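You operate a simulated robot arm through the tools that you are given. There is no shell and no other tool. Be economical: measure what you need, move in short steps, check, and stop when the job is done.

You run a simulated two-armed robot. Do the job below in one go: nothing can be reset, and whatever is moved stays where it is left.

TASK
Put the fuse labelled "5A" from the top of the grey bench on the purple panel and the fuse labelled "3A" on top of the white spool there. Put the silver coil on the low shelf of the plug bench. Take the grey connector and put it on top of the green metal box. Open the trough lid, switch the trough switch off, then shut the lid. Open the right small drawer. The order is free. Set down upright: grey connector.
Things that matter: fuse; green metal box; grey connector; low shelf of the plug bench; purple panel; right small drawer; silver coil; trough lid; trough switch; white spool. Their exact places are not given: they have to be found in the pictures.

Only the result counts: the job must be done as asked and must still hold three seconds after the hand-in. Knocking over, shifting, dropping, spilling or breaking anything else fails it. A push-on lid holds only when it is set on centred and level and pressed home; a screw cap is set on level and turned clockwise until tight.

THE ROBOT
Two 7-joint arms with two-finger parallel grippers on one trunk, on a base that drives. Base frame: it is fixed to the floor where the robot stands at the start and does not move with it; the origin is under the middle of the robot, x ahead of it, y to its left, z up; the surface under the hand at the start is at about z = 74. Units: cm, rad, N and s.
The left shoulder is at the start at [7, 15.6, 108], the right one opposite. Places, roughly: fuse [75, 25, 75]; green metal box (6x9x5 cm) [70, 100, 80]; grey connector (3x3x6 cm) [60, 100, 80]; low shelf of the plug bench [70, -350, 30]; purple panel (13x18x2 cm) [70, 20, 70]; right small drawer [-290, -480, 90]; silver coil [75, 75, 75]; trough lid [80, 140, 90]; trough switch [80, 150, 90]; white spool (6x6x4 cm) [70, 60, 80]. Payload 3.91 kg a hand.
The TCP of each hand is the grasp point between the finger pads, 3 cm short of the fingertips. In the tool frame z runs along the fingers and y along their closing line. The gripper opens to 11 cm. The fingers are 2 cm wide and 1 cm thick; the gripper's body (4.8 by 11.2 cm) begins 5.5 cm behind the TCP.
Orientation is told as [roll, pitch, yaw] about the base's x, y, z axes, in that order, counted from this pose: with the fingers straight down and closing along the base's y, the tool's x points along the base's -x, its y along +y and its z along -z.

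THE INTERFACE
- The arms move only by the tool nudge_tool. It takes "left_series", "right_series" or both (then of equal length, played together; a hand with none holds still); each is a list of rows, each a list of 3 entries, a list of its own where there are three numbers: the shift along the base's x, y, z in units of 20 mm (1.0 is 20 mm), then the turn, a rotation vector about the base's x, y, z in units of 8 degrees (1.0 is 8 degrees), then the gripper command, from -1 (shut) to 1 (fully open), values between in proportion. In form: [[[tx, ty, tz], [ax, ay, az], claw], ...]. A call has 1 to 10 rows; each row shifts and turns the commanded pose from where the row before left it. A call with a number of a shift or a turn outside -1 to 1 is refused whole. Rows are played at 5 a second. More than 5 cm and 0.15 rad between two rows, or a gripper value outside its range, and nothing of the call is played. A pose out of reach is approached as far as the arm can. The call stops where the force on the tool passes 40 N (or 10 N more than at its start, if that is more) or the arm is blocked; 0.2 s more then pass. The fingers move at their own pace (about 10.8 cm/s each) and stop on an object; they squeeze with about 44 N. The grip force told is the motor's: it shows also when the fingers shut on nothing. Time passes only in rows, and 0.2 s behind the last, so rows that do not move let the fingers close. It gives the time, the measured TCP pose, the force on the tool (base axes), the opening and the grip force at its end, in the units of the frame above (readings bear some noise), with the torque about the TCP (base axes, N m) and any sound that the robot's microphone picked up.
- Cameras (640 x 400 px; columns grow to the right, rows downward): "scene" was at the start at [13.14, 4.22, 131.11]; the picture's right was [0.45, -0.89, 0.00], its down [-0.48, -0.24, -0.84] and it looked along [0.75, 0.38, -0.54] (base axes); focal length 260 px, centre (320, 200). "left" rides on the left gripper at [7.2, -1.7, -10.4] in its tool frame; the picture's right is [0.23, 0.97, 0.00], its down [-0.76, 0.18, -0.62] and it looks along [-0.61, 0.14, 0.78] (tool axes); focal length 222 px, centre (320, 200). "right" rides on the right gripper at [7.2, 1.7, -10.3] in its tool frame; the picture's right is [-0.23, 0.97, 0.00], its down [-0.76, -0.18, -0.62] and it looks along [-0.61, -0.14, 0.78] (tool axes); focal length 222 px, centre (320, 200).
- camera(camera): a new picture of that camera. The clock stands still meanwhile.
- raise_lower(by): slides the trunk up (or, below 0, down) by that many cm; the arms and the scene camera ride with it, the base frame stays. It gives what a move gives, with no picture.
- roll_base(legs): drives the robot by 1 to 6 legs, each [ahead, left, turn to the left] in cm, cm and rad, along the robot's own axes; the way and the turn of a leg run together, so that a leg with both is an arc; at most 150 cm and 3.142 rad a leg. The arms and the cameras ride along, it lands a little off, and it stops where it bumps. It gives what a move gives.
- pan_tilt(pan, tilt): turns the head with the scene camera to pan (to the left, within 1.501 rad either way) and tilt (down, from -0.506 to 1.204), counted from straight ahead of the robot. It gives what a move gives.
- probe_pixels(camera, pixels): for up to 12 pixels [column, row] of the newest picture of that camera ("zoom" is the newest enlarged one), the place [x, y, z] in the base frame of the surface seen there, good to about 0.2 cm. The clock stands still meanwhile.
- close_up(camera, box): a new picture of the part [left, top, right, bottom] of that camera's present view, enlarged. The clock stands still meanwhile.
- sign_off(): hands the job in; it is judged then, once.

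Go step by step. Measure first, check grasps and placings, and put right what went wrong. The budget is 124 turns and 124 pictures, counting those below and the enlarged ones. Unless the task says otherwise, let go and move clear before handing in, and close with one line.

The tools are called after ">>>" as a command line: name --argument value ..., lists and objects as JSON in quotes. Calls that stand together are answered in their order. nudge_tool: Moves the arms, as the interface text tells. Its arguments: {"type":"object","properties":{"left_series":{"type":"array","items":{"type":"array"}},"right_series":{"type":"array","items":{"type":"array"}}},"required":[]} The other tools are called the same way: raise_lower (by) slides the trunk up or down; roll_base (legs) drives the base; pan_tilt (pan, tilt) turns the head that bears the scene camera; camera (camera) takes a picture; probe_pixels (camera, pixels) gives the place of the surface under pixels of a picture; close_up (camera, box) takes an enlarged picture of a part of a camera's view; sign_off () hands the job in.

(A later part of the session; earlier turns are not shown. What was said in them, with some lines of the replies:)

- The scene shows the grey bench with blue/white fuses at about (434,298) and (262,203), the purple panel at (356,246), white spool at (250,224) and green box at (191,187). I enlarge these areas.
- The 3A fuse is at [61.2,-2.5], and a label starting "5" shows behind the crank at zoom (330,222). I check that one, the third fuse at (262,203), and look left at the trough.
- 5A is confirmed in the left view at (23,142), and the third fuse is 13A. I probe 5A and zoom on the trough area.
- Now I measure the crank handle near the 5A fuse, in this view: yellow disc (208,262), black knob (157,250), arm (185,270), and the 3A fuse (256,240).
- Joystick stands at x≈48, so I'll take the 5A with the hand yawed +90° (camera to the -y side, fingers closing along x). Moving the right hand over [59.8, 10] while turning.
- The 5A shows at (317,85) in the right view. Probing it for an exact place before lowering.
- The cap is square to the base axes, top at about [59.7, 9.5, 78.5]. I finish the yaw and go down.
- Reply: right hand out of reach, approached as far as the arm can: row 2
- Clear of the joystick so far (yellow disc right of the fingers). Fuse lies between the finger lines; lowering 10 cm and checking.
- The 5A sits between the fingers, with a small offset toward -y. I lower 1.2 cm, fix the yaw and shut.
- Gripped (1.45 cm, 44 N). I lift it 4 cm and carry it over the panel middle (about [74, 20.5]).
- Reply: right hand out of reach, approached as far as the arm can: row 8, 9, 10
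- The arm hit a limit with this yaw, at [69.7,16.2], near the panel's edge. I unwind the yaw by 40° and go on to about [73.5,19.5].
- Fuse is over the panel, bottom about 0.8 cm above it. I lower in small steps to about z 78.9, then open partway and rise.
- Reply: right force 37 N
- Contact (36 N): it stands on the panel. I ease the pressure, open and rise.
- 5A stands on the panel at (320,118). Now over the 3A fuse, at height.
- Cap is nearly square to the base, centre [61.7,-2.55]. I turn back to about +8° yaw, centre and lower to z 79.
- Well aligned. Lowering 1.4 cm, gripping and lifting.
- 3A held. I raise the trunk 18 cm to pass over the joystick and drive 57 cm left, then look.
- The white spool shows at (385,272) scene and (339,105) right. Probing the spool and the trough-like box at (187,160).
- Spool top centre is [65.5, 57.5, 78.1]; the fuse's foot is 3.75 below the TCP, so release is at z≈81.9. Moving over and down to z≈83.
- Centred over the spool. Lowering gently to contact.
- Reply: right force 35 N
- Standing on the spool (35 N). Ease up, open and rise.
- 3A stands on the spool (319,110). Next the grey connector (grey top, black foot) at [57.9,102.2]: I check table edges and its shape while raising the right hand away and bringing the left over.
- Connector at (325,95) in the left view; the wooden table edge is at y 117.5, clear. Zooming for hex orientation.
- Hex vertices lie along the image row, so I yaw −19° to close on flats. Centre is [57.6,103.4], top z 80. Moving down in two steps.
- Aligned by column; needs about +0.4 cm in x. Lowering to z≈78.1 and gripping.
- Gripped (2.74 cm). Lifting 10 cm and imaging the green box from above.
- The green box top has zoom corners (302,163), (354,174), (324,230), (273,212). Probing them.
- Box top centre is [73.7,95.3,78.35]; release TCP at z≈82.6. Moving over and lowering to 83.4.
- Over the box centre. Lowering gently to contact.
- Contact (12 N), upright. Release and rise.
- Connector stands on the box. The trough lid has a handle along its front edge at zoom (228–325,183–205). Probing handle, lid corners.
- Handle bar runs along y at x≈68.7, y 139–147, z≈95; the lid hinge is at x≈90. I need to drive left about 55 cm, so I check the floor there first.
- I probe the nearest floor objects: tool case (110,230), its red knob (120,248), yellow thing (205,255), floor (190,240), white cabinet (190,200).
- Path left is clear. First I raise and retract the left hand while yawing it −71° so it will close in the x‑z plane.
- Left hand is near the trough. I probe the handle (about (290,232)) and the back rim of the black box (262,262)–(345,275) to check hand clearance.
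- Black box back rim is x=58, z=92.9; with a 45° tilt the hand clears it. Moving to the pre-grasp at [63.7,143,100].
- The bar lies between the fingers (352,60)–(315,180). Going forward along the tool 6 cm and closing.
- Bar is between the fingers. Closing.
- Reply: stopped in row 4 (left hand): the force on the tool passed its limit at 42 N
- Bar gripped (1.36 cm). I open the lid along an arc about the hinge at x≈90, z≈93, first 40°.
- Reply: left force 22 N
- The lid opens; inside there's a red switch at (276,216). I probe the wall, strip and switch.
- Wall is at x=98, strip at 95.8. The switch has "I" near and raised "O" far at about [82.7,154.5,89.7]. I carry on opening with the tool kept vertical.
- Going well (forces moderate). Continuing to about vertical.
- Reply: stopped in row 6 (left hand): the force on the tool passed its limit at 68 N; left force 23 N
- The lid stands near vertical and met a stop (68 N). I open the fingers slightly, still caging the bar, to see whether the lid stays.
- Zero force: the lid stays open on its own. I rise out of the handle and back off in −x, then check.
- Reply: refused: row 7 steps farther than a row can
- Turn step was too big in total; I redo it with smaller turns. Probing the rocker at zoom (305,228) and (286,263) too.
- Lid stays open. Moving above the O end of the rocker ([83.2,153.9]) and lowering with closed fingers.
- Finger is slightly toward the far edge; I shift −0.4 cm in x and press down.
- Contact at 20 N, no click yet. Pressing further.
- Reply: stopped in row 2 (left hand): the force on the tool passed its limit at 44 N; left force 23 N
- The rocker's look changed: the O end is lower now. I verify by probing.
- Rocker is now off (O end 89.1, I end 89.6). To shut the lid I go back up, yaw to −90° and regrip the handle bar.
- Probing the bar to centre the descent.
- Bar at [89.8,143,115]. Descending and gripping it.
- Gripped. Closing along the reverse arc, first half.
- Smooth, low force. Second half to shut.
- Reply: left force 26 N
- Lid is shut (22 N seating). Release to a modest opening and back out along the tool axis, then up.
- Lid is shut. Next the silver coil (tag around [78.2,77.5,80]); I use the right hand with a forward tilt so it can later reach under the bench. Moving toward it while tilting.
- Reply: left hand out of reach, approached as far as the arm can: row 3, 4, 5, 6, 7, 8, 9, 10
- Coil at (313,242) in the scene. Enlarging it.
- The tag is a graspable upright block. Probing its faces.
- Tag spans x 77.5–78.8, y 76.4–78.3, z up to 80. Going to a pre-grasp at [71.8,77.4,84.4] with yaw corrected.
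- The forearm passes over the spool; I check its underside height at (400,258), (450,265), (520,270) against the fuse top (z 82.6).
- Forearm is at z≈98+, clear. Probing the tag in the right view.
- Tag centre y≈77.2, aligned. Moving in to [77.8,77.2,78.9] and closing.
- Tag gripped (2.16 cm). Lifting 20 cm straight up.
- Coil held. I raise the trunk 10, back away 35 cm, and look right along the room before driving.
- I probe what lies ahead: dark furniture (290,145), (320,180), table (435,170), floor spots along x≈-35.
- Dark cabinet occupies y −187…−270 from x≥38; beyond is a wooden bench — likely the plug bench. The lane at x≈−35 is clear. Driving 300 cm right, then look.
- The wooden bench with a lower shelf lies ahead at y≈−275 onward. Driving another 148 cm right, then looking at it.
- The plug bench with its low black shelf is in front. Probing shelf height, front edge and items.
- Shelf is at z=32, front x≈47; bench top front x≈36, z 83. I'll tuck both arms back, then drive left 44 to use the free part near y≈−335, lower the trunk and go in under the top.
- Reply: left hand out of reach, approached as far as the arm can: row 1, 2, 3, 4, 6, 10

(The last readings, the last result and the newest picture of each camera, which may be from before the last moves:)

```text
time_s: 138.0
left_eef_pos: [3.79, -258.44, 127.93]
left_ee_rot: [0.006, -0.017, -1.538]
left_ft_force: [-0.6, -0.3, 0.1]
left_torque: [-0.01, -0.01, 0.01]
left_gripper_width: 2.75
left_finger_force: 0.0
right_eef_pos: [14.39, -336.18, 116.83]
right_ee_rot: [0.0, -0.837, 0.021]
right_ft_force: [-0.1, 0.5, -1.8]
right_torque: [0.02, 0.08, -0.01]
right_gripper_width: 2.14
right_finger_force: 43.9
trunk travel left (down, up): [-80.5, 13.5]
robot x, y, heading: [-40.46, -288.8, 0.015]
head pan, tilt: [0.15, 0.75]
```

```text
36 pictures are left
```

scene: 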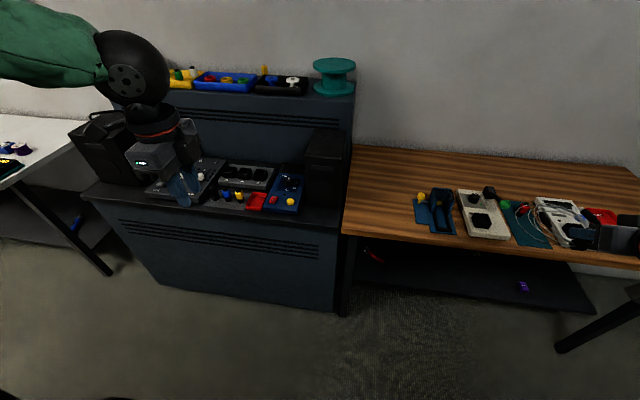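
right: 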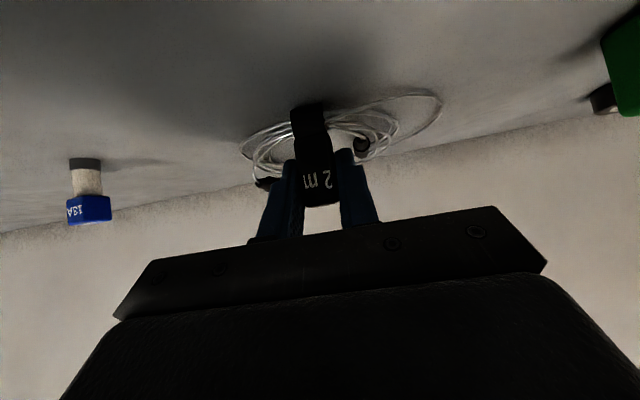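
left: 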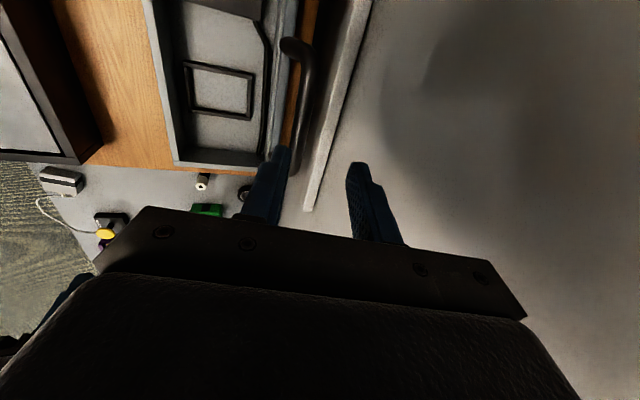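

Coil at x≈14–28, bench edge at 36: clear to lower. Lowering trunk 70.

>>> raise_lower --by -70

>>> pan_tilt --pan -0.6 --tilt 0.45

>>> camera --camera "scene"

```text
refused: -70 is not a number from -40 to 40
```

```text
time_s: 139.1
left_eef_pos: [3.9, -258.44, 127.97]
left_ee_rot: [0.006, -0.017, -1.537]
left_ft_force: [0.1, -0.5, 0.2]
left_torque: [0.01, 0.0, 0.0]
left_gripper_width: 2.79
left_finger_force: 0.0
right_eef_pos: [14.45, -336.17, 116.93]
right_ee_rot: [-0.001, -0.837, 0.021]
right_ft_force: [-0.1, 0.0, -1.7]
right_torque: [-0.01, 0.05, 0.01]
right_gripper_width: 2.16
right_finger_force: 43.9
trunk travel left (down, up): [-80.5, 13.5]
robot x, y, heading: [-40.41, -289.0, 0.013]
head pan, tilt: [-0.6, 0.45]
```

```text
35 pictures are left
```

scene: 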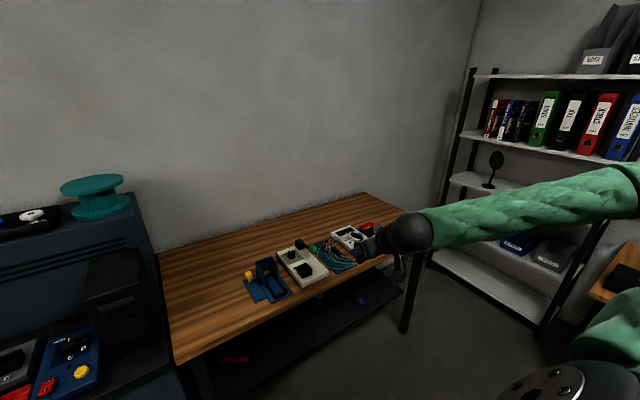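

At most 40 per call; two calls of 35 each.

>>> raise_lower --by -35

>>> raise_lower --by -35

>>> camera --camera "scene"

>>> camera --camera "right"

```text
time_s: 142.5
left_eef_pos: [3.72, -258.49, 92.95]
left_ee_rot: [0.006, -0.018, -1.537]
left_ft_force: [0.2, 0.6, -0.9]
left_torque: [0.01, 0.02, -0.04]
left_gripper_width: 2.77
left_finger_force: 0.1
right_eef_pos: [14.43, -336.13, 81.99]
right_ee_rot: [0.0, -0.837, 0.022]
right_ft_force: [0.5, 0.6, -1.3]
right_torque: [0.0, 0.07, 0.02]
right_gripper_width: 2.15
right_finger_force: 44.3
trunk travel left (down, up): [-45.5, 48.5]
robot x, y, heading: [-40.61, -289.13, 0.012]
head pan, tilt: [-0.6, 0.45]
```

```text
time_s: 146.0
left_eef_pos: [3.81, -258.45, 57.92]
left_ee_rot: [0.006, -0.018, -1.537]
left_ft_force: [0.3, 0.2, -0.7]
left_torque: [0.01, 0.01, -0.03]
left_gripper_width: 2.73
left_finger_force: 0.0
right_eef_pos: [14.54, -336.24, 46.91]
right_ee_rot: [-0.002, -0.837, 0.02]
right_ft_force: [-0.3, -0.1, -1.0]
right_torque: [-0.01, 0.07, 0.03]
right_gripper_width: 2.15
right_finger_force: 43.9
trunk travel left (down, up): [-10.5, 83.5]
robot x, y, heading: [-40.22, -289.03, 0.014]
head pan, tilt: [-0.6, 0.45]
```

```text
34 pictures are left
```

scene: 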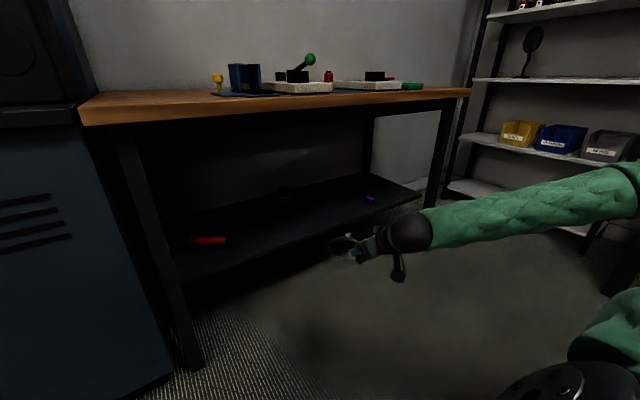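

```text
33 pictures are left
```

right: 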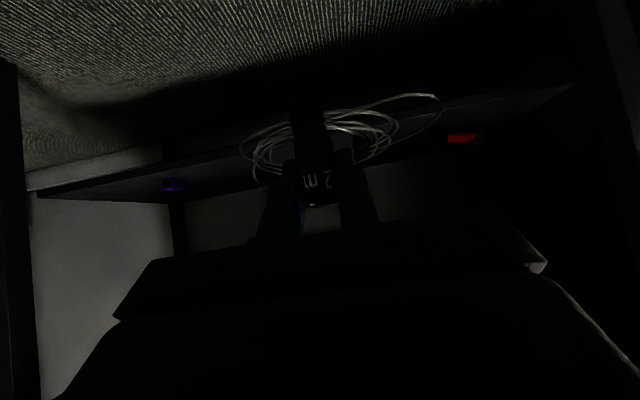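

Everything fits under the top. Driving ahead 22 and extending the right hand 17 cm forward.

>>> roll_base --legs '[[22, 0, -0.012]]'

>>> nudge_tool --right_series '[[[0.9, 0, 0], [0, 0, 0], -1], [[0.9, 0, 0], [0, 0, 0], -1], [[0.9, 0, 0], [0, 0, 0], -1], [[0.9, 0, 0], [0, 0, 0], -1], [[0.9, 0, 0], [0, 0, 0], -1], [[0.9, 0, 0], [0, 0, 0], -1], [[0.9, 0, 0], [0, 0, 0], -1], [[0.9, 0, 0], [0, 0, 0], -1], [[0.9, 0, 0], [0, 0, 0], -1]]'

>>> camera --camera "scene"

>>> camera --camera "right"

```text
time_s: 147.7
left_eef_pos: [26.26, -258.78, 57.82]
left_ee_rot: [0.007, -0.017, -1.552]
left_ft_force: [-0.7, 0.5, -0.4]
left_torque: [-0.02, 0.0, 0.0]
left_gripper_width: 2.73
left_finger_force: 0.0
right_eef_pos: [36.0, -336.78, 47.01]
right_ee_rot: [-0.002, -0.838, 0.01]
right_ft_force: [-0.7, -0.4, -1.2]
right_torque: [0.02, 0.1, 0.02]
right_gripper_width: 2.14
right_finger_force: 43.8
trunk travel left (down, up): [-10.5, 83.5]
robot x, y, heading: [-18.66, -288.72, -0.001]
head pan, tilt: [-0.6, 0.45]
```

```text
time_s: 149.7
left_eef_pos: [26.18, -258.93, 57.94]
left_ee_rot: [0.008, -0.016, -1.553]
left_ft_force: [-0.1, 0.1, -0.3]
left_torque: [0.01, 0.04, -0.02]
left_gripper_width: 2.75
left_finger_force: 0.2
right_eef_pos: [52.06, -336.72, 46.88]
right_ee_rot: [-0.001, -0.837, 0.006]
right_ft_force: [0.0, -0.1, -1.7]
right_torque: [-0.02, 0.06, -0.03]
right_gripper_width: 2.15
right_finger_force: 43.7
trunk travel left (down, up): [-10.5, 83.5]
robot x, y, heading: [-18.34, -288.62, -0.002]
head pan, tilt: [-0.6, 0.45]
```

```text
32 pictures are left
```

scene: 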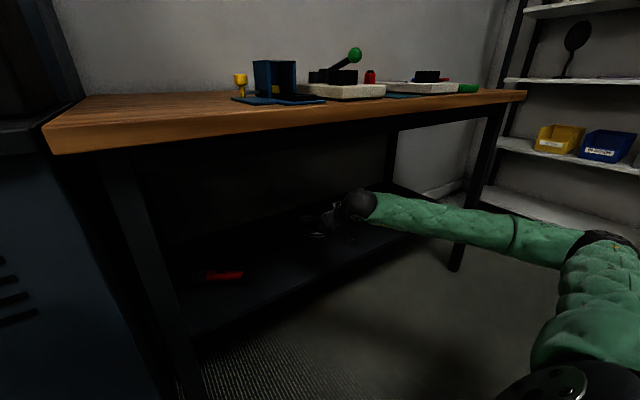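

```text
31 pictures are left
```

right: 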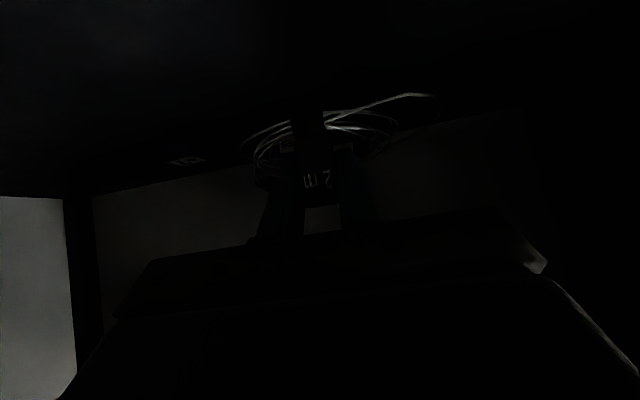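

Coil is over the shelf. Lowering to about 0.8 cm above it, then gently to contact.

>>> nudge_tool --right_series '[[[0.5, 0, -1], [0, 0, 0], -1], [[0.5, 0, -1], [0, 0, 0], -1], [[0, 0, -1], [0, 0, 0], -1], [[0, 0, -1], [0, 0, 0], -1], [[0, 0, -0.5], [0, 0, 0], -1], [[0, 0, -0.15], [0, 0, 0], -1], [[0, 0, -0.15], [0, 0, 0], -1], [[0, 0, -0.1], [0, 0, 0], -1]]'

>>> close_up --camera "scene" --box '[240, 170, 420, 290]'

```text
time_s: 151.4
left_eef_pos: [26.4, -258.9, 58.0]
left_ee_rot: [0.007, -0.017, -1.553]
left_ft_force: [0.0, -1.0, -0.2]
left_torque: [0.03, 0.01, 0.0]
left_gripper_width: 2.77
left_finger_force: 0.0
right_eef_pos: [54.18, -336.7, 37.0]
right_ee_rot: [-0.001, -0.836, 0.008]
right_ft_force: [0.1, 0.7, -1.3]
right_torque: [0.0, 0.06, 0.01]
right_gripper_width: 2.13
right_finger_force: 43.6
trunk travel left (down, up): [-10.5, 83.5]
robot x, y, heading: [-18.38, -288.85, -0.001]
head pan, tilt: [-0.6, 0.45]
```

```text
3.33 times, centred on (330, 230) of scene
```

zoom: 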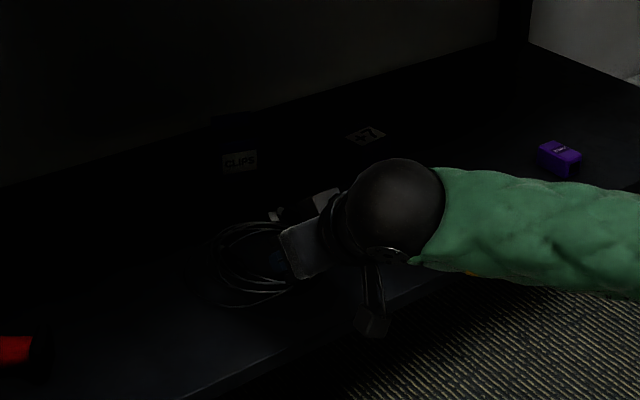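

No contact yet at z=37.0. Stepping down further.

>>> nudge_tool --right_series '[[[0, 0, -0.1], [0, 0, 0], -1], [[0, 0, -0.1], [0, 0, 0], -1], [[0, 0, -0.1], [0, 0, 0], -1]]'

```text
time_s: 152.2
left_eef_pos: [26.18, -258.81, 57.96]
left_ee_rot: [0.009, -0.019, -1.552]
left_ft_force: [0.4, 0.0, 0.4]
left_torque: [0.01, 0.0, 0.03]
left_gripper_width: 2.75
left_finger_force: 0.0
right_eef_pos: [54.2, -336.7, 37.0]
right_ee_rot: [-0.001, -0.843, 0.011]
right_ft_force: [-9.2, 0.0, 31.8]
right_torque: [0.13, 0.25, 0.02]
right_gripper_width: 2.16
right_finger_force: 44.1
trunk travel left (down, up): [-10.5, 83.5]
robot x, y, heading: [-18.6, -289.07, 0.001]
head pan, tilt: [-0.6, 0.45]
```

Contact (32 N). Ease up, open, back out along the tool axis.

>>> nudge_tool --right_series '[[[0, 0, 0.25], [0, 0, 0], -1], [[0, 0, 0], [0, 0, 0], -0.4], [[0, 0, 0], [0, 0, 0], -0.1], [[0, 0, 0], [0, 0, 0], -0.1], [[-0.37, 0, 0.33], [0, 0, 0], -0.1], [[-0.74, 0, 0.67], [0, 0, 0], -0.1], [[-0.74, 0, 0.67], [0, 0, 0], -0.1], [[-0.74, 0, 0.67], [0, 0, 0], -0.1], [[-0.9, 0, 0.4], [0, 0, 0], -0.1], [[-0.9, 0, 0], [0, 0, 0], -0.1]]'

>>> nudge_tool --right_series '[[[-1, 0, 0], [0, 0, 0], -0.1], [[-1, 0, 0], [0, 0, 0], -0.1], [[-1, 0, 0], [0, 0, 0], -0.1], [[-1, 0, 0], [0, 0, 0], -0.1], [[-1, 0, 0], [0, 0, 0], -0.1]]'

>>> camera --camera "right"

>>> close_up --camera "scene" --box '[240, 170, 420, 290]'

```text
time_s: 154.4
left_eef_pos: [26.23, -258.76, 58.0]
left_ee_rot: [0.007, -0.018, -1.55]
left_ft_force: [0.2, 0.3, 0.1]
left_torque: [0.02, -0.02, -0.02]
left_gripper_width: 2.76
left_finger_force: 0.1
right_eef_pos: [45.5, -336.62, 42.34]
right_ee_rot: [0.0, -0.838, 0.009]
right_ft_force: [0.1, -0.3, 0.0]
right_torque: [-0.02, 0.03, -0.01]
right_gripper_width: 4.95
right_finger_force: 0.0
trunk travel left (down, up): [-10.5, 83.5]
robot x, y, heading: [-18.63, -288.92, 0.001]
head pan, tilt: [-0.6, 0.45]
```

```text
time_s: 155.7
left_eef_pos: [26.32, -258.92, 57.93]
left_ee_rot: [0.007, -0.018, -1.549]
left_ft_force: [0.1, 0.6, 0.0]
left_torque: [0.0, 0.06, 0.0]
left_gripper_width: 2.77
left_finger_force: 0.2
right_eef_pos: [35.49, -336.76, 42.36]
right_ee_rot: [0.0, -0.837, 0.006]
right_ft_force: [-0.1, -0.7, 0.7]
right_torque: [0.02, -0.01, 0.0]
right_gripper_width: 4.91
right_finger_force: 0.0
trunk travel left (down, up): [-10.5, 83.5]
robot x, y, heading: [-18.33, -288.86, 0.003]
head pan, tilt: [-0.6, 0.45]
```

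```text
29 pictures are left
```

right: 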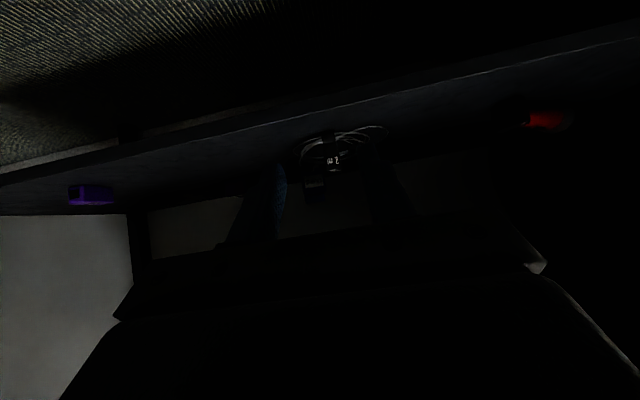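

```text
3.33 times, centred on (330, 230) of scene
```

zoom: 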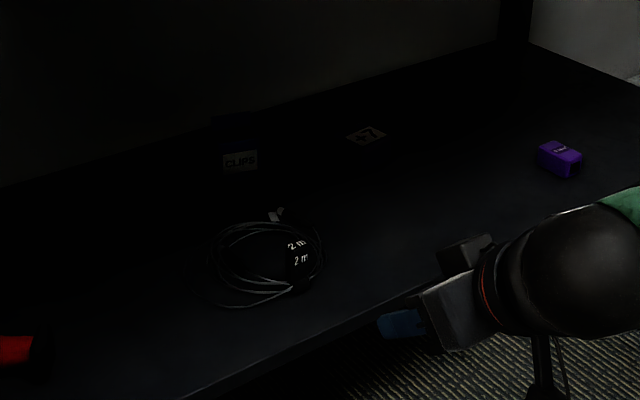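

The coil lies flat on the shelf. Backing out, raising the trunk, moving right to open floor and turning to face −y.

>>> roll_base --legs '[[-27, 0, 0]]'

>>> raise_lower --by 40

>>> raise_lower --by 25

>>> roll_base --legs '[[0, -90, 0], [0, 0, -1.57]]'

>>> pan_tilt --pan -0.9 --tilt 0.4

>>> camera --camera "scene"

```text
time_s: 157.6
left_eef_pos: [-0.22, -258.96, 57.96]
left_ee_rot: [0.006, -0.019, -1.555]
left_ft_force: [1.0, -0.4, 0.0]
left_torque: [0.02, 0.01, 0.02]
left_gripper_width: 2.75
left_finger_force: 0.0
right_eef_pos: [8.58, -336.86, 42.43]
right_ee_rot: [-0.001, -0.838, 0.004]
right_ft_force: [-0.7, -0.1, 0.3]
right_torque: [-0.02, -0.01, 0.01]
right_gripper_width: 4.93
right_finger_force: 0.0
trunk travel left (down, up): [-10.5, 83.5]
robot x, y, heading: [-45.15, -289.01, 0.002]
head pan, tilt: [-0.6, 0.45]
```

```text
time_s: 161.4
left_eef_pos: [-0.32, -258.96, 97.98]
left_ee_rot: [0.007, -0.017, -1.555]
left_ft_force: [0.4, -0.1, -0.4]
left_torque: [-0.04, -0.01, 0.0]
left_gripper_width: 2.75
left_finger_force: 0.1
right_eef_pos: [8.55, -336.86, 82.47]
right_ee_rot: [-0.001, -0.837, 0.004]
right_ft_force: [-0.7, 0.9, 0.0]
right_torque: [0.02, 0.0, -0.03]
right_gripper_width: 4.96
right_finger_force: 0.0
trunk travel left (down, up): [-50.5, 43.5]
robot x, y, heading: [-45.27, -289.2, -0.004]
head pan, tilt: [-0.6, 0.45]
```

```text
time_s: 164.0
left_eef_pos: [-0.34, -258.86, 122.89]
left_ee_rot: [0.009, -0.018, -1.555]
left_ft_force: [-0.4, -0.1, -0.3]
left_torque: [0.03, -0.02, -0.02]
left_gripper_width: 2.75
left_finger_force: 0.1
right_eef_pos: [8.51, -337.0, 107.44]
right_ee_rot: [-0.001, -0.836, 0.004]
right_ft_force: [-0.2, -0.3, 0.3]
right_torque: [-0.05, 0.02, 0.01]
right_gripper_width: 4.94
right_finger_force: 0.0
trunk travel left (down, up): [-75.5, 18.5]
robot x, y, heading: [-45.43, -288.65, -0.006]
head pan, tilt: [-0.6, 0.45]
```

```text
time_s: 172.5
left_eef_pos: [-15.31, -423.97, 123.05]
left_ee_rot: [0.007, -0.017, -3.109]
left_ft_force: [-1.3, -0.5, -0.3]
left_torque: [-0.02, 0.0, -0.03]
left_gripper_width: 2.75
left_finger_force: 0.2
right_eef_pos: [-93.03, -434.19, 107.45]
right_ee_rot: [-0.002, -0.838, -1.549]
right_ft_force: [0.0, 0.3, 0.2]
right_torque: [0.02, 0.03, 0.01]
right_gripper_width: 4.97
right_finger_force: 0.0
trunk travel left (down, up): [-75.5, 18.5]
robot x, y, heading: [-45.79, -379.91, -1.557]
head pan, tilt: [-0.6, 0.45]
```

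```text
time_s: 173.3
left_eef_pos: [-15.3, -424.05, 122.91]
left_ee_rot: [0.006, -0.017, -3.108]
left_ft_force: [-1.0, -1.0, 0.1]
left_torque: [-0.01, 0.04, 0.0]
left_gripper_width: 2.75
left_finger_force: 0.0
right_eef_pos: [-92.91, -434.09, 107.52]
right_ee_rot: [-0.001, -0.839, -1.55]
right_ft_force: [-0.4, -0.8, 0.1]
right_torque: [0.0, 0.01, 0.0]
right_gripper_width: 4.95
right_finger_force: 0.0
trunk travel left (down, up): [-75.5, 18.5]
robot x, y, heading: [-45.72, -379.91, -1.558]
head pan, tilt: [-0.901, 0.4]
```

```text
27 pictures are left
```

scene: 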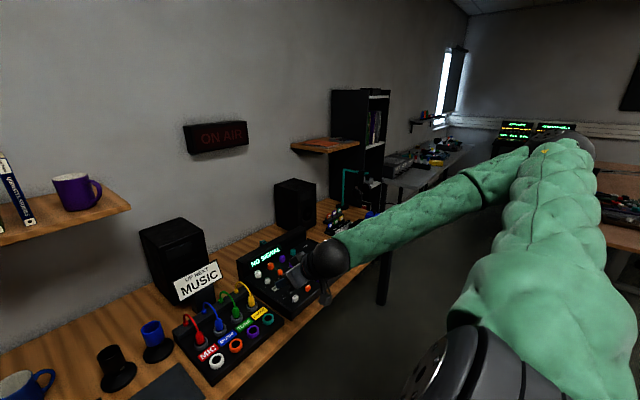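

Facing the desk; the drawer zone is further right, near (440,150). Checking distances and the way.

>>> probe_pixels --camera "scene" --pixels '[[385, 290], [350, 300], [420, 250], [405, 160], [435, 158], [440, 150], [390, 190], [610, 230], [600, 180], [540, 140], [360, 110], [350, 215]]'

>>> close_up --camera "scene" --box '[320, 80, 560, 230]'

```text
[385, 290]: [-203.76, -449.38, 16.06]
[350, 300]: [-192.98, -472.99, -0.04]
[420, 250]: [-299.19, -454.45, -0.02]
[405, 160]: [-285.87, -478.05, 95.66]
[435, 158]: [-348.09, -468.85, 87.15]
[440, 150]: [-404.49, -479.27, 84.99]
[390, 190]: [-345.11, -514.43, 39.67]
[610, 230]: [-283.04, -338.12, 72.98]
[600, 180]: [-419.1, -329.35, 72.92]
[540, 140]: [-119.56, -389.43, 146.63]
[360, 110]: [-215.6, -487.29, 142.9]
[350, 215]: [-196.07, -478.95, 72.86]
```

```text
2.67 times, centred on (440, 155) of scene
```

zoom: 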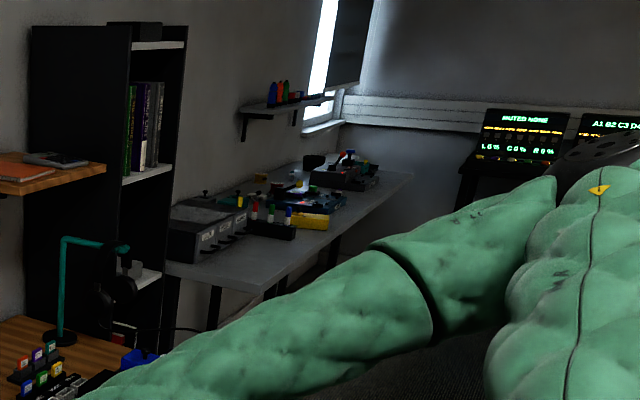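

The grey unit with small drawers is at about [−286,−478,95]. Corridor is open at y≈−380. Driving right 225 cm.

>>> roll_base --legs '[[0, -150, -0.013], [0, -75, 0]]'

>>> pan_tilt --pan -0.2 --tilt 0.5

>>> camera --camera "scene"

```text
time_s: 184.3
left_eef_pos: [-238.84, -425.44, 122.97]
left_ee_rot: [0.007, -0.018, -3.11]
left_ft_force: [-0.6, 0.4, -0.2]
left_torque: [0.04, -0.02, -0.01]
left_gripper_width: 2.74
left_finger_force: 0.1
right_eef_pos: [-316.7, -435.39, 107.45]
right_ee_rot: [-0.001, -0.837, -1.554]
right_ft_force: [-0.1, -0.2, 0.2]
right_torque: [-0.01, 0.0, -0.03]
right_gripper_width: 4.93
right_finger_force: 0.1
trunk travel left (down, up): [-75.5, 18.5]
robot x, y, heading: [-269.46, -381.13, -1.558]
head pan, tilt: [-0.901, 0.4]
```

```text
time_s: 185.4
left_eef_pos: [-238.81, -425.45, 122.93]
left_ee_rot: [0.007, -0.017, -3.113]
left_ft_force: [-0.2, 0.2, -0.4]
left_torque: [-0.04, 0.02, 0.04]
left_gripper_width: 2.75
left_finger_force: 0.0
right_eef_pos: [-316.64, -435.37, 107.45]
right_ee_rot: [-0.003, -0.838, -1.552]
right_ft_force: [0.5, 0.1, 0.6]
right_torque: [-0.01, -0.01, 0.02]
right_gripper_width: 4.94
right_finger_force: 0.2
trunk travel left (down, up): [-75.5, 18.5]
robot x, y, heading: [-269.41, -380.95, -1.558]
head pan, tilt: [-0.201, 0.499]
```

```text
25 pictures are left
```

scene: 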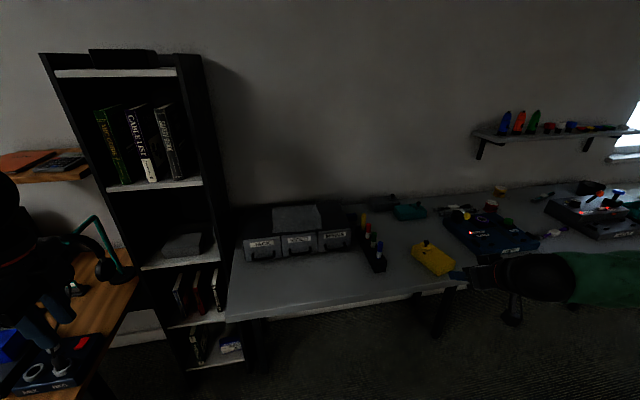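

Three small drawers at (262,248), (298,245), (333,240). Enlarging.

>>> close_up --camera "scene" --box '[230, 200, 390, 290]'

>>> probe_pixels --camera "scene" --pixels '[[334, 246], [334, 241], [319, 245], [350, 243], [334, 233], [260, 255], [300, 250], [376, 255], [380, 268], [365, 222], [335, 265]]'

```text
4.00 times, centred on (310, 245) of scene
```

zoom: 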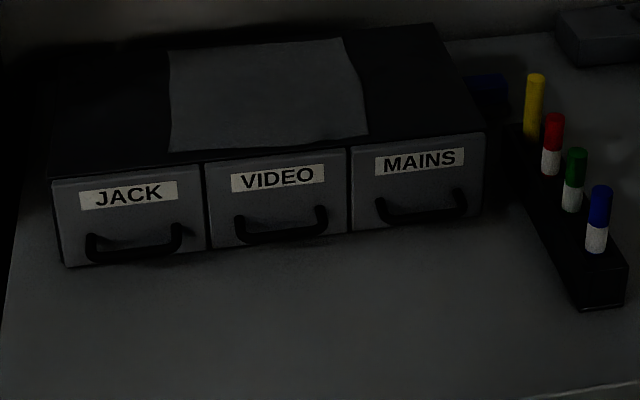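

```text
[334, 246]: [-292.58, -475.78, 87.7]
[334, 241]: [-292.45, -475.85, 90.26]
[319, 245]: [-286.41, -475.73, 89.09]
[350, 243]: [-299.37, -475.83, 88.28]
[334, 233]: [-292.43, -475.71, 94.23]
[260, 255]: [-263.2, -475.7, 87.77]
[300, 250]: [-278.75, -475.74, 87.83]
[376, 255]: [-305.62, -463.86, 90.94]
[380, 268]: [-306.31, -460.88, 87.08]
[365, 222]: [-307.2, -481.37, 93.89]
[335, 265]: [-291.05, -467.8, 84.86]
```

Right drawer ("MAINS") has its face at y=−475.7, x −286…−299.5, with a bar handle at zoom (380–465,205–218). Probing the bar, and driving right 42 cm so the left hand can reach it.

>>> probe_pixels --camera "zoom" --pixels '[[400, 217], [422, 215], [445, 212], [462, 200], [383, 208], [422, 219], [415, 130], [420, 250], [240, 236]]'

>>> roll_base --legs '[[0, -42, -0.012]]'

>>> pan_tilt --pan 0.15 --tilt 0.55

>>> close_up --camera "scene" --box '[160, 120, 480, 320]'

```text
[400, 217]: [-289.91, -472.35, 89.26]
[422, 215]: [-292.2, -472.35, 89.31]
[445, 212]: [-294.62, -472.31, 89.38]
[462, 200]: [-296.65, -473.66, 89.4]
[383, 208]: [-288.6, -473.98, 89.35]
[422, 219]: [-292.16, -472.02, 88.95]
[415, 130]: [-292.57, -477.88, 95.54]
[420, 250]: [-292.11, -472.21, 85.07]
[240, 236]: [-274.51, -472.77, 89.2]
```

```text
time_s: 188.0
left_eef_pos: [-280.95, -426.04, 123.0]
left_ee_rot: [0.008, -0.017, -3.126]
left_ft_force: [1.2, 0.9, -0.4]
left_torque: [0.01, 0.0, -0.02]
left_gripper_width: 2.74
left_finger_force: 0.1
right_eef_pos: [-358.89, -434.72, 107.51]
right_ee_rot: [-0.001, -0.837, -1.568]
right_ft_force: [0.0, -0.6, -0.3]
right_torque: [0.02, -0.01, 0.01]
right_gripper_width: 4.98
right_finger_force: 0.2
trunk travel left (down, up): [-75.5, 18.5]
robot x, y, heading: [-310.72, -381.14, -1.573]
head pan, tilt: [-0.201, 0.499]
```

```text
time_s: 188.8
left_eef_pos: [-281.1, -425.99, 122.98]
left_ee_rot: [0.007, -0.018, -3.127]
left_ft_force: [-0.7, -0.5, 0.4]
left_torque: [0.0, 0.0, -0.01]
left_gripper_width: 2.75
left_finger_force: 0.1
right_eef_pos: [-359.06, -434.88, 107.39]
right_ee_rot: [-0.001, -0.838, -1.568]
right_ft_force: [-0.1, -1.0, 0.3]
right_torque: [0.01, 0.03, 0.01]
right_gripper_width: 4.95
right_finger_force: 0.1
trunk travel left (down, up): [-75.5, 18.5]
robot x, y, heading: [-310.58, -381.53, -1.576]
head pan, tilt: [0.15, 0.55]
```

```text
2.00 times, centred on (320, 220) of scene
```

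zoom: 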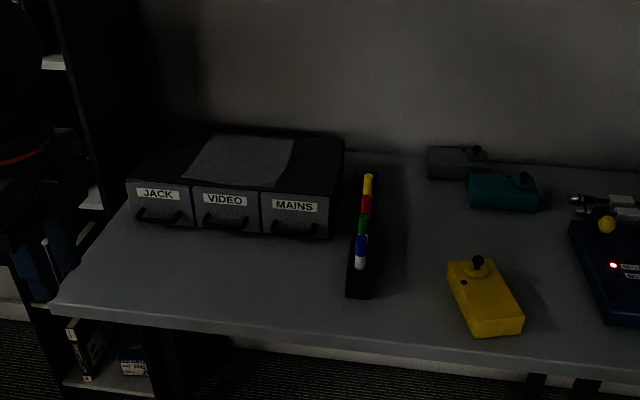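

Bar centre ≈ [−292.5,−472.6,88.9], desk at z 85. I drive ahead 15, then tilt the left hand 60° forward and bring it over.

>>> roll_base --legs '[[15, 0, 0]]'

>>> nudge_tool --left_series '[[[-0.7, 0, 0], [-0.94, 0, 0], -0.45], [[-0.7, 0, 0], [-0.94, 0, 0], -0.45], [[-0.7, 0, 0], [-0.94, 0, 0], -0.45], [[-0.7, 0, 0], [-0.94, 0, 0], -0.45], [[-0.7, 0, 0], [-0.94, 0, 0], -0.45], [[-0.7, 0, 0], [-0.94, 0, 0], -0.45], [[-0.7, 0, 0], [-0.94, 0, 0], -0.45], [[-0.7, 0, 0], [-0.92, 0, 0], -0.45]]'

>>> camera --camera "scene"

```text
time_s: 190.2
left_eef_pos: [-280.95, -440.75, 123.08]
left_ee_rot: [0.007, -0.018, -3.125]
left_ft_force: [0.1, 0.2, 0.0]
left_torque: [-0.03, 0.04, 0.01]
left_gripper_width: 2.75
left_finger_force: 0.0
right_eef_pos: [-358.98, -449.6, 107.52]
right_ee_rot: [0.0, -0.837, -1.567]
right_ft_force: [0.3, 0.0, -0.1]
right_torque: [-0.01, 0.02, -0.01]
right_gripper_width: 4.96
right_finger_force: 0.1
trunk travel left (down, up): [-75.5, 18.5]
robot x, y, heading: [-310.96, -395.91, -1.575]
head pan, tilt: [0.15, 0.55]
```

```text
time_s: 191.9
left_eef_pos: [-291.86, -458.43, 127.82]
left_ee_rot: [1.055, -0.021, 3.135]
left_ft_force: [-0.2, -0.6, 0.1]
left_torque: [-0.03, -0.01, 0.01]
left_gripper_width: 3.01
left_finger_force: 0.0
left hand out of reach, approached as far as the arm can: row 1, 2, 3, 4, 5, 6, 7, 8
right_eef_pos: [-358.97, -449.77, 107.33]
right_ee_rot: [-0.001, -0.837, -1.564]
right_ft_force: [-0.2, -0.2, -1.5]
right_torque: [-0.01, -0.03, 0.04]
right_gripper_width: 4.97
right_finger_force: 0.0
trunk travel left (down, up): [-75.5, 18.5]
robot x, y, heading: [-310.88, -395.91, -1.575]
head pan, tilt: [0.15, 0.55]
```

```text
22 pictures are left
```

scene: 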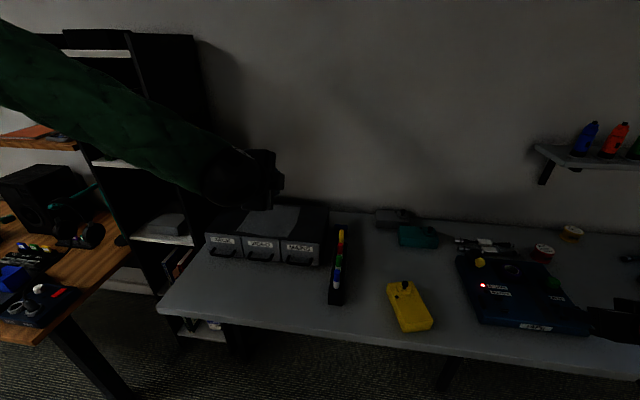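

Tilt is 60°, hand at [−291.9,−458.4,127.8]. Descending toward the pre-grasp.

>>> nudge_tool --left_series '[[[-0.1, 0, -1], [0, 0, 0], -0.45], [[-0.1, 0, -1], [0, 0, 0], -0.45], [[-0.1, 0, -1], [0, 0, 0], -0.45], [[0, 0, -1], [0, 0, 0], -0.45], [[0, 0, -1], [0, 0, 0], -0.45], [[0, 0, -1], [0, 0, 0], -0.45], [[0, 0, -1], [0, 0, 0], -0.45], [[0, 0, -1], [0, 0, 0], -0.45], [[0, 0, -1], [0, 0, 0], -0.45], [[0, 0, -1], [0, 0, 0], -0.45]]'

>>> nudge_tool --left_series '[[[0, -0.3, -1], [0, 0, 0], -0.45], [[0, -0.3, -1], [0, 0, 0], -0.45], [[0, -0.3, -1], [0, 0, 0], -0.45], [[0, -0.3, -1], [0, 0, 0], -0.45], [[0, -0.3, -1], [0, 0, 0], -0.45], [[0, -0.3, -1], [0, 0, 0], -0.45], [[0, -0.3, -0.8], [0, 0, 0], -0.45], [[0, 0, 0], [0, 0, 0], -0.45]]'

>>> camera --camera "left"

>>> close_up --camera "scene" --box '[160, 160, 380, 300]'

```text
time_s: 194.2
left_eef_pos: [-292.24, -458.71, 107.69]
left_ee_rot: [1.054, -0.023, 3.135]
left_ft_force: [0.2, -0.5, 0.1]
left_torque: [0.0, 0.03, 0.0]
left_gripper_width: 3.03
left_finger_force: 0.1
left hand out of reach, approached as far as the arm can: row 1
right_eef_pos: [-358.86, -449.64, 107.4]
right_ee_rot: [-0.002, -0.835, -1.566]
right_ft_force: [-0.4, -0.6, -0.3]
right_torque: [0.01, 0.01, -0.04]
right_gripper_width: 4.96
right_finger_force: 0.1
trunk travel left (down, up): [-75.5, 18.5]
robot x, y, heading: [-310.98, -396.07, -1.575]
head pan, tilt: [0.15, 0.55]
```

```text
time_s: 195.9
left_eef_pos: [-289.78, -462.84, 97.61]
left_ee_rot: [1.052, -0.025, 3.136]
left_ft_force: [-0.3, 0.4, 1.0]
left_torque: [0.0, 0.05, 0.0]
left_gripper_width: 3.03
left_finger_force: 0.1
left hand out of reach, approached as far as the arm can: row 5, 6, 7
right_eef_pos: [-358.88, -449.66, 107.54]
right_ee_rot: [-0.001, -0.837, -1.567]
right_ft_force: [-0.4, 0.1, 0.6]
right_torque: [-0.04, 0.0, 0.01]
right_gripper_width: 4.93
right_finger_force: 0.1
trunk travel left (down, up): [-75.5, 18.5]
robot x, y, heading: [-310.8, -396.27, -1.577]
head pan, tilt: [0.15, 0.55]
```

```text
21 pictures are left
```

left: 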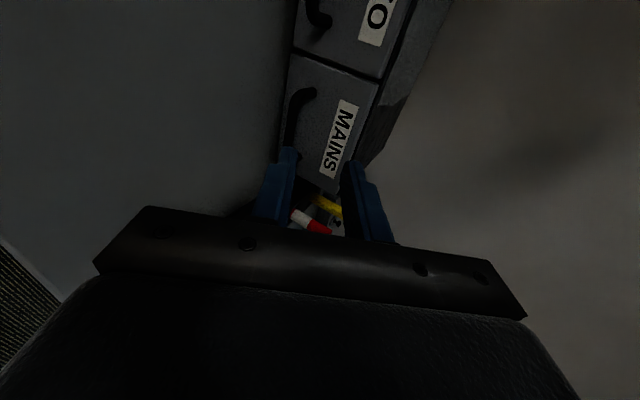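

```text
2.86 times, centred on (270, 230) of scene
```

zoom: 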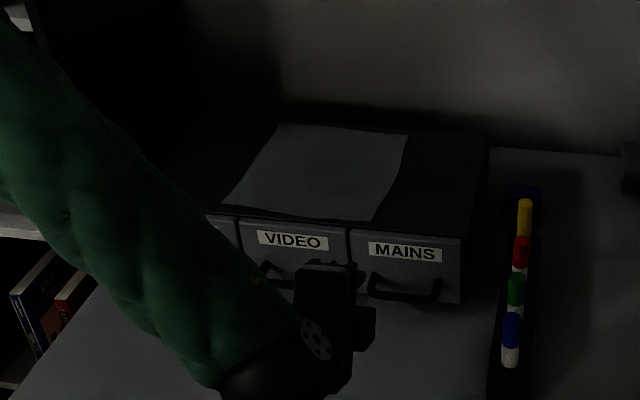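

The arm hits a limit with the trunk this high. I raise both hands 20 cm, then lower the trunk 20.

>>> nudge_tool --left_series '[[[0, 0, 1], [0, 0, 0], -0.45], [[0, 0, 1], [0, 0, 0], -0.45], [[0, 0, 1], [0, 0, 0], -0.45], [[0, 0, 1], [0, 0, 0], -0.45], [[0, 0, 1], [0, 0, 0], -0.45], [[0, 0, 1], [0, 0, 0], -0.45], [[0, 0, 1], [0, 0, 0], -0.45], [[0, 0, 1], [0, 0, 0], -0.45], [[0, 0, 1], [0, 0, 0], -0.45], [[0, 0, 1], [0, 0, 0], -0.45]]' --right_series '[[[0, 0, 1], [0, 0, 0], -0.1], [[0, 0, 1], [0, 0, 0], -0.1], [[0, 0, 1], [0, 0, 0], -0.1], [[0, 0, 1], [0, 0, 0], -0.1], [[0, 0, 1], [0, 0, 0], -0.1], [[0, 0, 1], [0, 0, 0], -0.1], [[0, 0, 1], [0, 0, 0], -0.1], [[0, 0, 1], [0, 0, 0], -0.1], [[0, 0, 1], [0, 0, 0], -0.1], [[0, 0, 1], [0, 0, 0], -0.1]]'

>>> raise_lower --by -20

```text
time_s: 198.2
left_eef_pos: [-289.78, -462.87, 117.59]
left_ee_rot: [1.057, -0.023, 3.134]
left_ft_force: [0.3, 0.9, 0.3]
left_torque: [0.02, 0.0, 0.0]
left_gripper_width: 3.03
left_finger_force: 0.1
right_eef_pos: [-358.84, -449.38, 127.58]
right_ee_rot: [-0.002, -0.838, -1.564]
right_ft_force: [0.0, 0.6, -0.6]
right_torque: [-0.01, 0.01, 0.0]
right_gripper_width: 4.98
right_finger_force: 0.0
trunk travel left (down, up): [-75.5, 18.5]
robot x, y, heading: [-310.85, -395.76, -1.579]
head pan, tilt: [0.15, 0.55]
```

```text
time_s: 200.3
left_eef_pos: [-289.8, -463.0, 97.58]
left_ee_rot: [1.054, -0.023, 3.133]
left_ft_force: [-0.6, -0.7, 0.3]
left_torque: [0.04, 0.0, 0.04]
left_gripper_width: 3.01
left_finger_force: 0.0
right_eef_pos: [-358.78, -449.52, 107.47]
right_ee_rot: [-0.003, -0.838, -1.565]
right_ft_force: [-0.1, 0.1, -0.6]
right_torque: [-0.05, 0.0, -0.01]
right_gripper_width: 4.97
right_finger_force: 0.1
trunk travel left (down, up): [-55.5, 38.5]
robot x, y, heading: [-310.87, -396.32, -1.573]
head pan, tilt: [0.15, 0.55]
```

Now to the pre-grasp [−292.5,−464.8,93.4].

>>> nudge_tool --left_series '[[[-0.7, -0.3, -0.7], [0, 0, 0], -0.45], [[-0.65, -0.3, -0.7], [0, 0, 0], -0.45], [[0, -0.3, -0.7], [0, 0, 0], -0.45], [[0, 0, 0], [0, 0, 0], -0.45]]'

>>> camera --camera "left"

```text
time_s: 201.3
left_eef_pos: [-292.58, -464.82, 93.43]
left_ee_rot: [1.055, -0.024, 3.133]
left_ft_force: [-0.6, 0.8, 0.7]
left_torque: [-0.03, 0.03, 0.0]
left_gripper_width: 3.04
left_finger_force: 0.1
right_eef_pos: [-359.03, -449.51, 107.53]
right_ee_rot: [-0.002, -0.836, -1.565]
right_ft_force: [0.2, 0.2, 0.4]
right_torque: [0.01, -0.01, 0.03]
right_gripper_width: 4.95
right_finger_force: 0.1
trunk travel left (down, up): [-55.5, 38.5]
robot x, y, heading: [-310.89, -396.31, -1.573]
head pan, tilt: [0.15, 0.55]
```

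```text
19 pictures are left
```

left: 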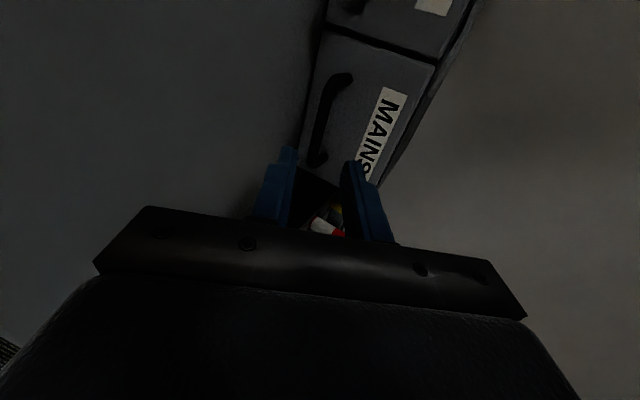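

The bar runs between the finger lines ((335,85)–(318,160)). Advancing 7.5 cm along the tool.

>>> nudge_tool --left_series '[[[0, -0.82, -0.47], [0, 0, 0], -0.45], [[0, -0.82, -0.47], [0, 0, 0], -0.45], [[0, -0.82, -0.47], [0, 0, 0], -0.45], [[0, -0.82, -0.47], [0, 0, 0], -0.45], [[0, 0, 0], [0, 0, 0], -0.45]]'

>>> close_up --camera "left" --box '[220, 20, 420, 240]'

```text
time_s: 202.5
left_eef_pos: [-292.57, -471.35, 89.6]
left_ee_rot: [1.053, -0.023, 3.134]
left_ft_force: [0.1, -0.3, 0.8]
left_torque: [0.01, 0.0, -0.01]
left_gripper_width: 3.02
left_finger_force: 0.1
right_eef_pos: [-358.8, -449.59, 107.53]
right_ee_rot: [-0.002, -0.837, -1.565]
right_ft_force: [0.6, 0.6, 0.6]
right_torque: [-0.01, 0.02, 0.03]
right_gripper_width: 4.96
right_finger_force: 0.0
trunk travel left (down, up): [-55.5, 38.5]
robot x, y, heading: [-310.93, -396.06, -1.577]
head pan, tilt: [0.15, 0.55]
```

```text
1.82 times, centred on (320, 130) of left
```

zoom: 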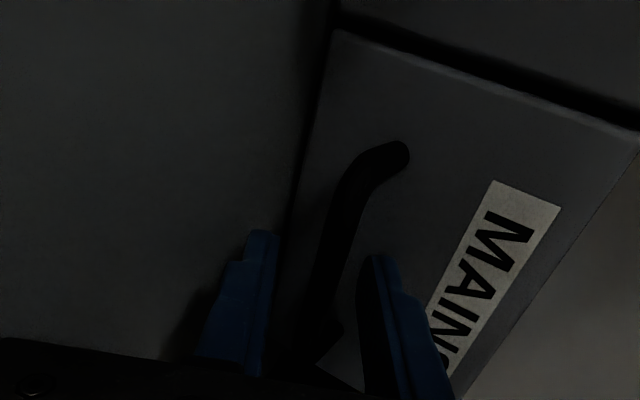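

No contact, and the bar is between the fingers. Closing on it.

>>> nudge_tool --left_series '[[[0, 0, 0], [0, 0, 0], -0.7], [[0, 0, 0], [0, 0, 0], -1], [[0, 0, 0], [0, 0, 0], -1], [[0, 0, 0], [0, 0, 0], -1]]'

```text
time_s: 203.5
left_eef_pos: [-292.62, -471.28, 89.75]
left_ee_rot: [1.056, -0.022, 3.135]
left_ft_force: [1.7, -1.5, 13.5]
left_torque: [-0.18, -0.28, -0.17]
left_gripper_width: 0.91
left_finger_force: 44.7
right_eef_pos: [-358.88, -449.45, 107.58]
right_ee_rot: [0.0, -0.839, -1.566]
right_ft_force: [-0.2, -0.7, -0.2]
right_torque: [0.0, -0.02, 0.01]
right_gripper_width: 4.95
right_finger_force: 0.1
trunk travel left (down, up): [-55.5, 38.5]
robot x, y, heading: [-310.87, -395.85, -1.576]
head pan, tilt: [0.15, 0.55]
```

Bar gripped (0.9 cm). Pulling the drawer straight out in +y.

>>> nudge_tool --left_series '[[[0, 0.3, 0.08], [0, 0, 0], -1], [[0, 0.5, 0], [0, 0, 0], -1], [[0, 0.5, 0], [0, 0, 0], -1], [[0, 0.6, 0], [0, 0, 0], -1], [[0, 0.6, 0], [0, 0, 0], -1], [[0, 0.6, 0], [0, 0, 0], -1], [[0, 0.6, 0], [0, 0, 0], -1], [[0, 0.6, 0], [0, 0, 0], -1]]'

>>> camera --camera "scene"

```text
time_s: 205.3
left_eef_pos: [-292.65, -462.74, 89.64]
left_ee_rot: [1.052, -0.023, 3.135]
left_ft_force: [-13.2, 0.6, -14.1]
left_torque: [0.18, 0.18, -0.89]
left_gripper_width: 0.93
left_finger_force: 45.2
right_eef_pos: [-358.97, -449.54, 107.27]
right_ee_rot: [-0.001, -0.835, -1.567]
right_ft_force: [-0.4, 0.4, 0.7]
right_torque: [0.0, 0.01, 0.01]
right_gripper_width: 4.95
right_finger_force: 0.0
trunk travel left (down, up): [-55.5, 38.5]
robot x, y, heading: [-310.54, -395.78, -1.58]
head pan, tilt: [0.15, 0.55]
```

```text
17 pictures are left
```

scene: 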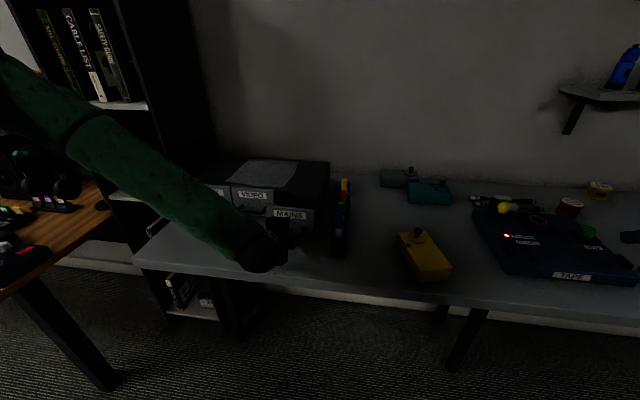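

The drawer came out about 8.5 cm. Pulling a little more until the end stop or ~14 cm.

>>> nudge_tool --left_series '[[[0.05, 0.5, 0.03], [0, 0, 0], -1], [[0, 0.5, 0], [0, 0, 0], -1], [[0, 0.5, 0], [0, 0, 0], -1], [[0, 0.5, 0], [0, 0, 0], -1], [[0, 0.5, 0], [0, 0, 0], -1]]'

>>> close_up --camera "scene" --box '[180, 140, 380, 290]'

```text
time_s: 206.2
left_eef_pos: [-292.56, -459.44, 89.56]
left_ee_rot: [1.046, -0.024, 3.134]
left_ft_force: [-9.2, 1.3, -19.0]
left_torque: [0.3, -0.42, 0.3]
left_gripper_width: 0.96
left_finger_force: 45.0
right_eef_pos: [-358.84, -449.6, 107.54]
right_ee_rot: [-0.001, -0.838, -1.564]
right_ft_force: [-0.4, 0.1, 0.2]
right_torque: [-0.04, 0.0, -0.01]
right_gripper_width: 4.97
right_finger_force: 0.1
trunk travel left (down, up): [-55.5, 38.5]
robot x, y, heading: [-311.02, -396.11, -1.575]
head pan, tilt: [0.15, 0.55]
stopped in row 4 (left hand): the force on the tool passed its limit at 41 N (the readings are from after the stop); the commanded pose is now the measured one
```

```text
2.67 times, centred on (280, 215) of scene
```

zoom: 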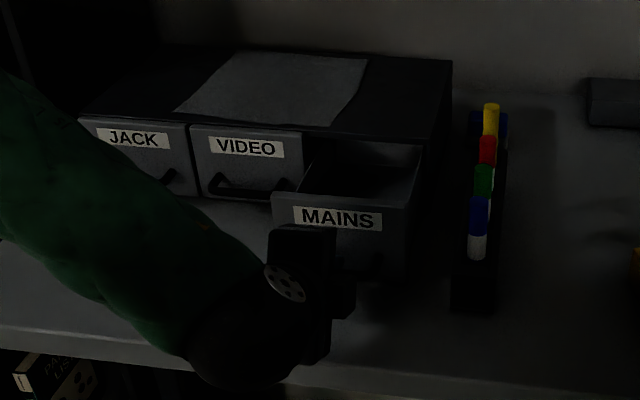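

Drawer is out to its stop (~12 cm). Releasing and backing away along the tool axis.

>>> nudge_tool --left_series '[[[0, 0, 0], [0, 0, 0], -0.7], [[0, 0, 0], [0, 0, 0], -0.45], [[0, 0, 0], [0, 0, 0], -0.45], [[0, 0.43, 0.25], [0, 0, 0], -0.45], [[0, 0.82, 0.47], [0, 0, 0], -0.45], [[0, 0.82, 0.47], [0, 0, 0], -0.45], [[0, 0.3, 0.9], [0, 0, 0], -0.45], [[0, 0.3, 0.9], [0, 0, 0], -0.45], [[0, 0, 1], [0, 0, 0], -0.45], [[0, 0, 1], [0, 0, 0], -0.45]]'

>>> roll_base --legs '[[-12, 0, 0]]'

>>> camera --camera "scene"

```text
time_s: 208.4
left_eef_pos: [-293.16, -458.55, 98.48]
left_ee_rot: [1.052, -0.023, 3.134]
left_ft_force: [0.1, 0.0, -0.9]
left_torque: [0.01, 0.04, 0.03]
left_gripper_width: 3.04
left_finger_force: 0.1
left hand out of reach, approached as far as the arm can: row 5, 6, 7, 8, 9
right_eef_pos: [-358.94, -449.58, 107.64]
right_ee_rot: [0.001, -0.838, -1.567]
right_ft_force: [0.1, 0.2, 0.2]
right_torque: [0.02, 0.0, 0.0]
right_gripper_width: 4.94
right_finger_force: 0.0
trunk travel left (down, up): [-55.5, 38.5]
robot x, y, heading: [-311.11, -395.86, -1.572]
head pan, tilt: [0.15, 0.55]
```

```text
time_s: 209.7
left_eef_pos: [-293.04, -446.29, 98.57]
left_ee_rot: [1.052, -0.023, 3.137]
left_ft_force: [0.4, 0.3, 0.1]
left_torque: [0.01, 0.0, 0.02]
left_gripper_width: 3.04
left_finger_force: 0.0
right_eef_pos: [-358.7, -437.43, 107.62]
right_ee_rot: [-0.002, -0.839, -1.565]
right_ft_force: [0.5, 0.7, 0.2]
right_torque: [0.02, 0.0, 0.03]
right_gripper_width: 4.95
right_finger_force: 0.1
trunk travel left (down, up): [-55.5, 38.5]
robot x, y, heading: [-311.09, -384.01, -1.572]
head pan, tilt: [0.15, 0.55]
```

```text
15 pictures are left
```

scene: 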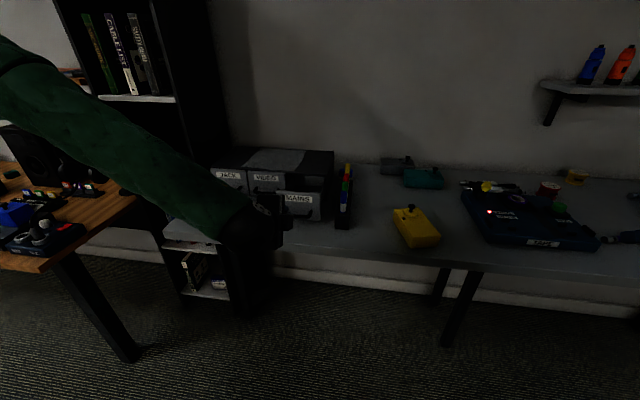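

Hand is clear. Verifying the drawer stayed open by probing its face (298,200) against its neighbour (262,180).

>>> close_up --camera "scene" --box '[200, 130, 380, 250]'

>>> probe_pixels --camera "scene" --pixels '[[298, 199], [263, 179], [228, 176], [300, 206], [345, 180], [270, 158]]'

```text
3.33 times, centred on (290, 190) of scene
```

zoom: 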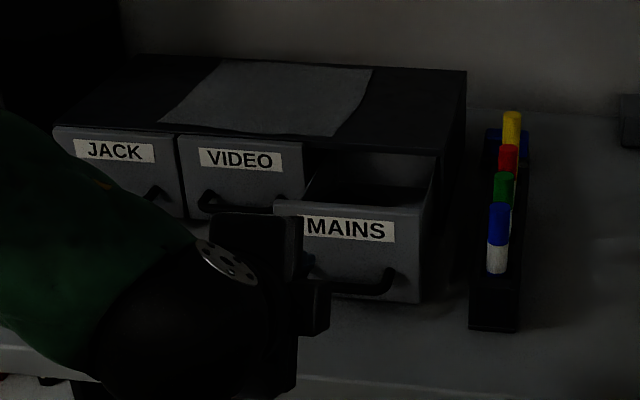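

```text
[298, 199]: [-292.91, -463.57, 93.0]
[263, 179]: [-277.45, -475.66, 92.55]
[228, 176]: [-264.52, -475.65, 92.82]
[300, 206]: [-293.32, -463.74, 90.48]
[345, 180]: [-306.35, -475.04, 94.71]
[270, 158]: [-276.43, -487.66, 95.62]
```

The right drawer's face is at y=−463.6 against −475.7 for its neighbours, so it is 12 cm open and both hands are clear. All the other parts were checked as they were done, so I hand in.

>>> sign_off

```text
The job is handed in.
```

The whole job is done and handed in: both fuses, the grey connector and the silver coil are placed, the trough switch is off with its lid shut, and the right small drawer is open.
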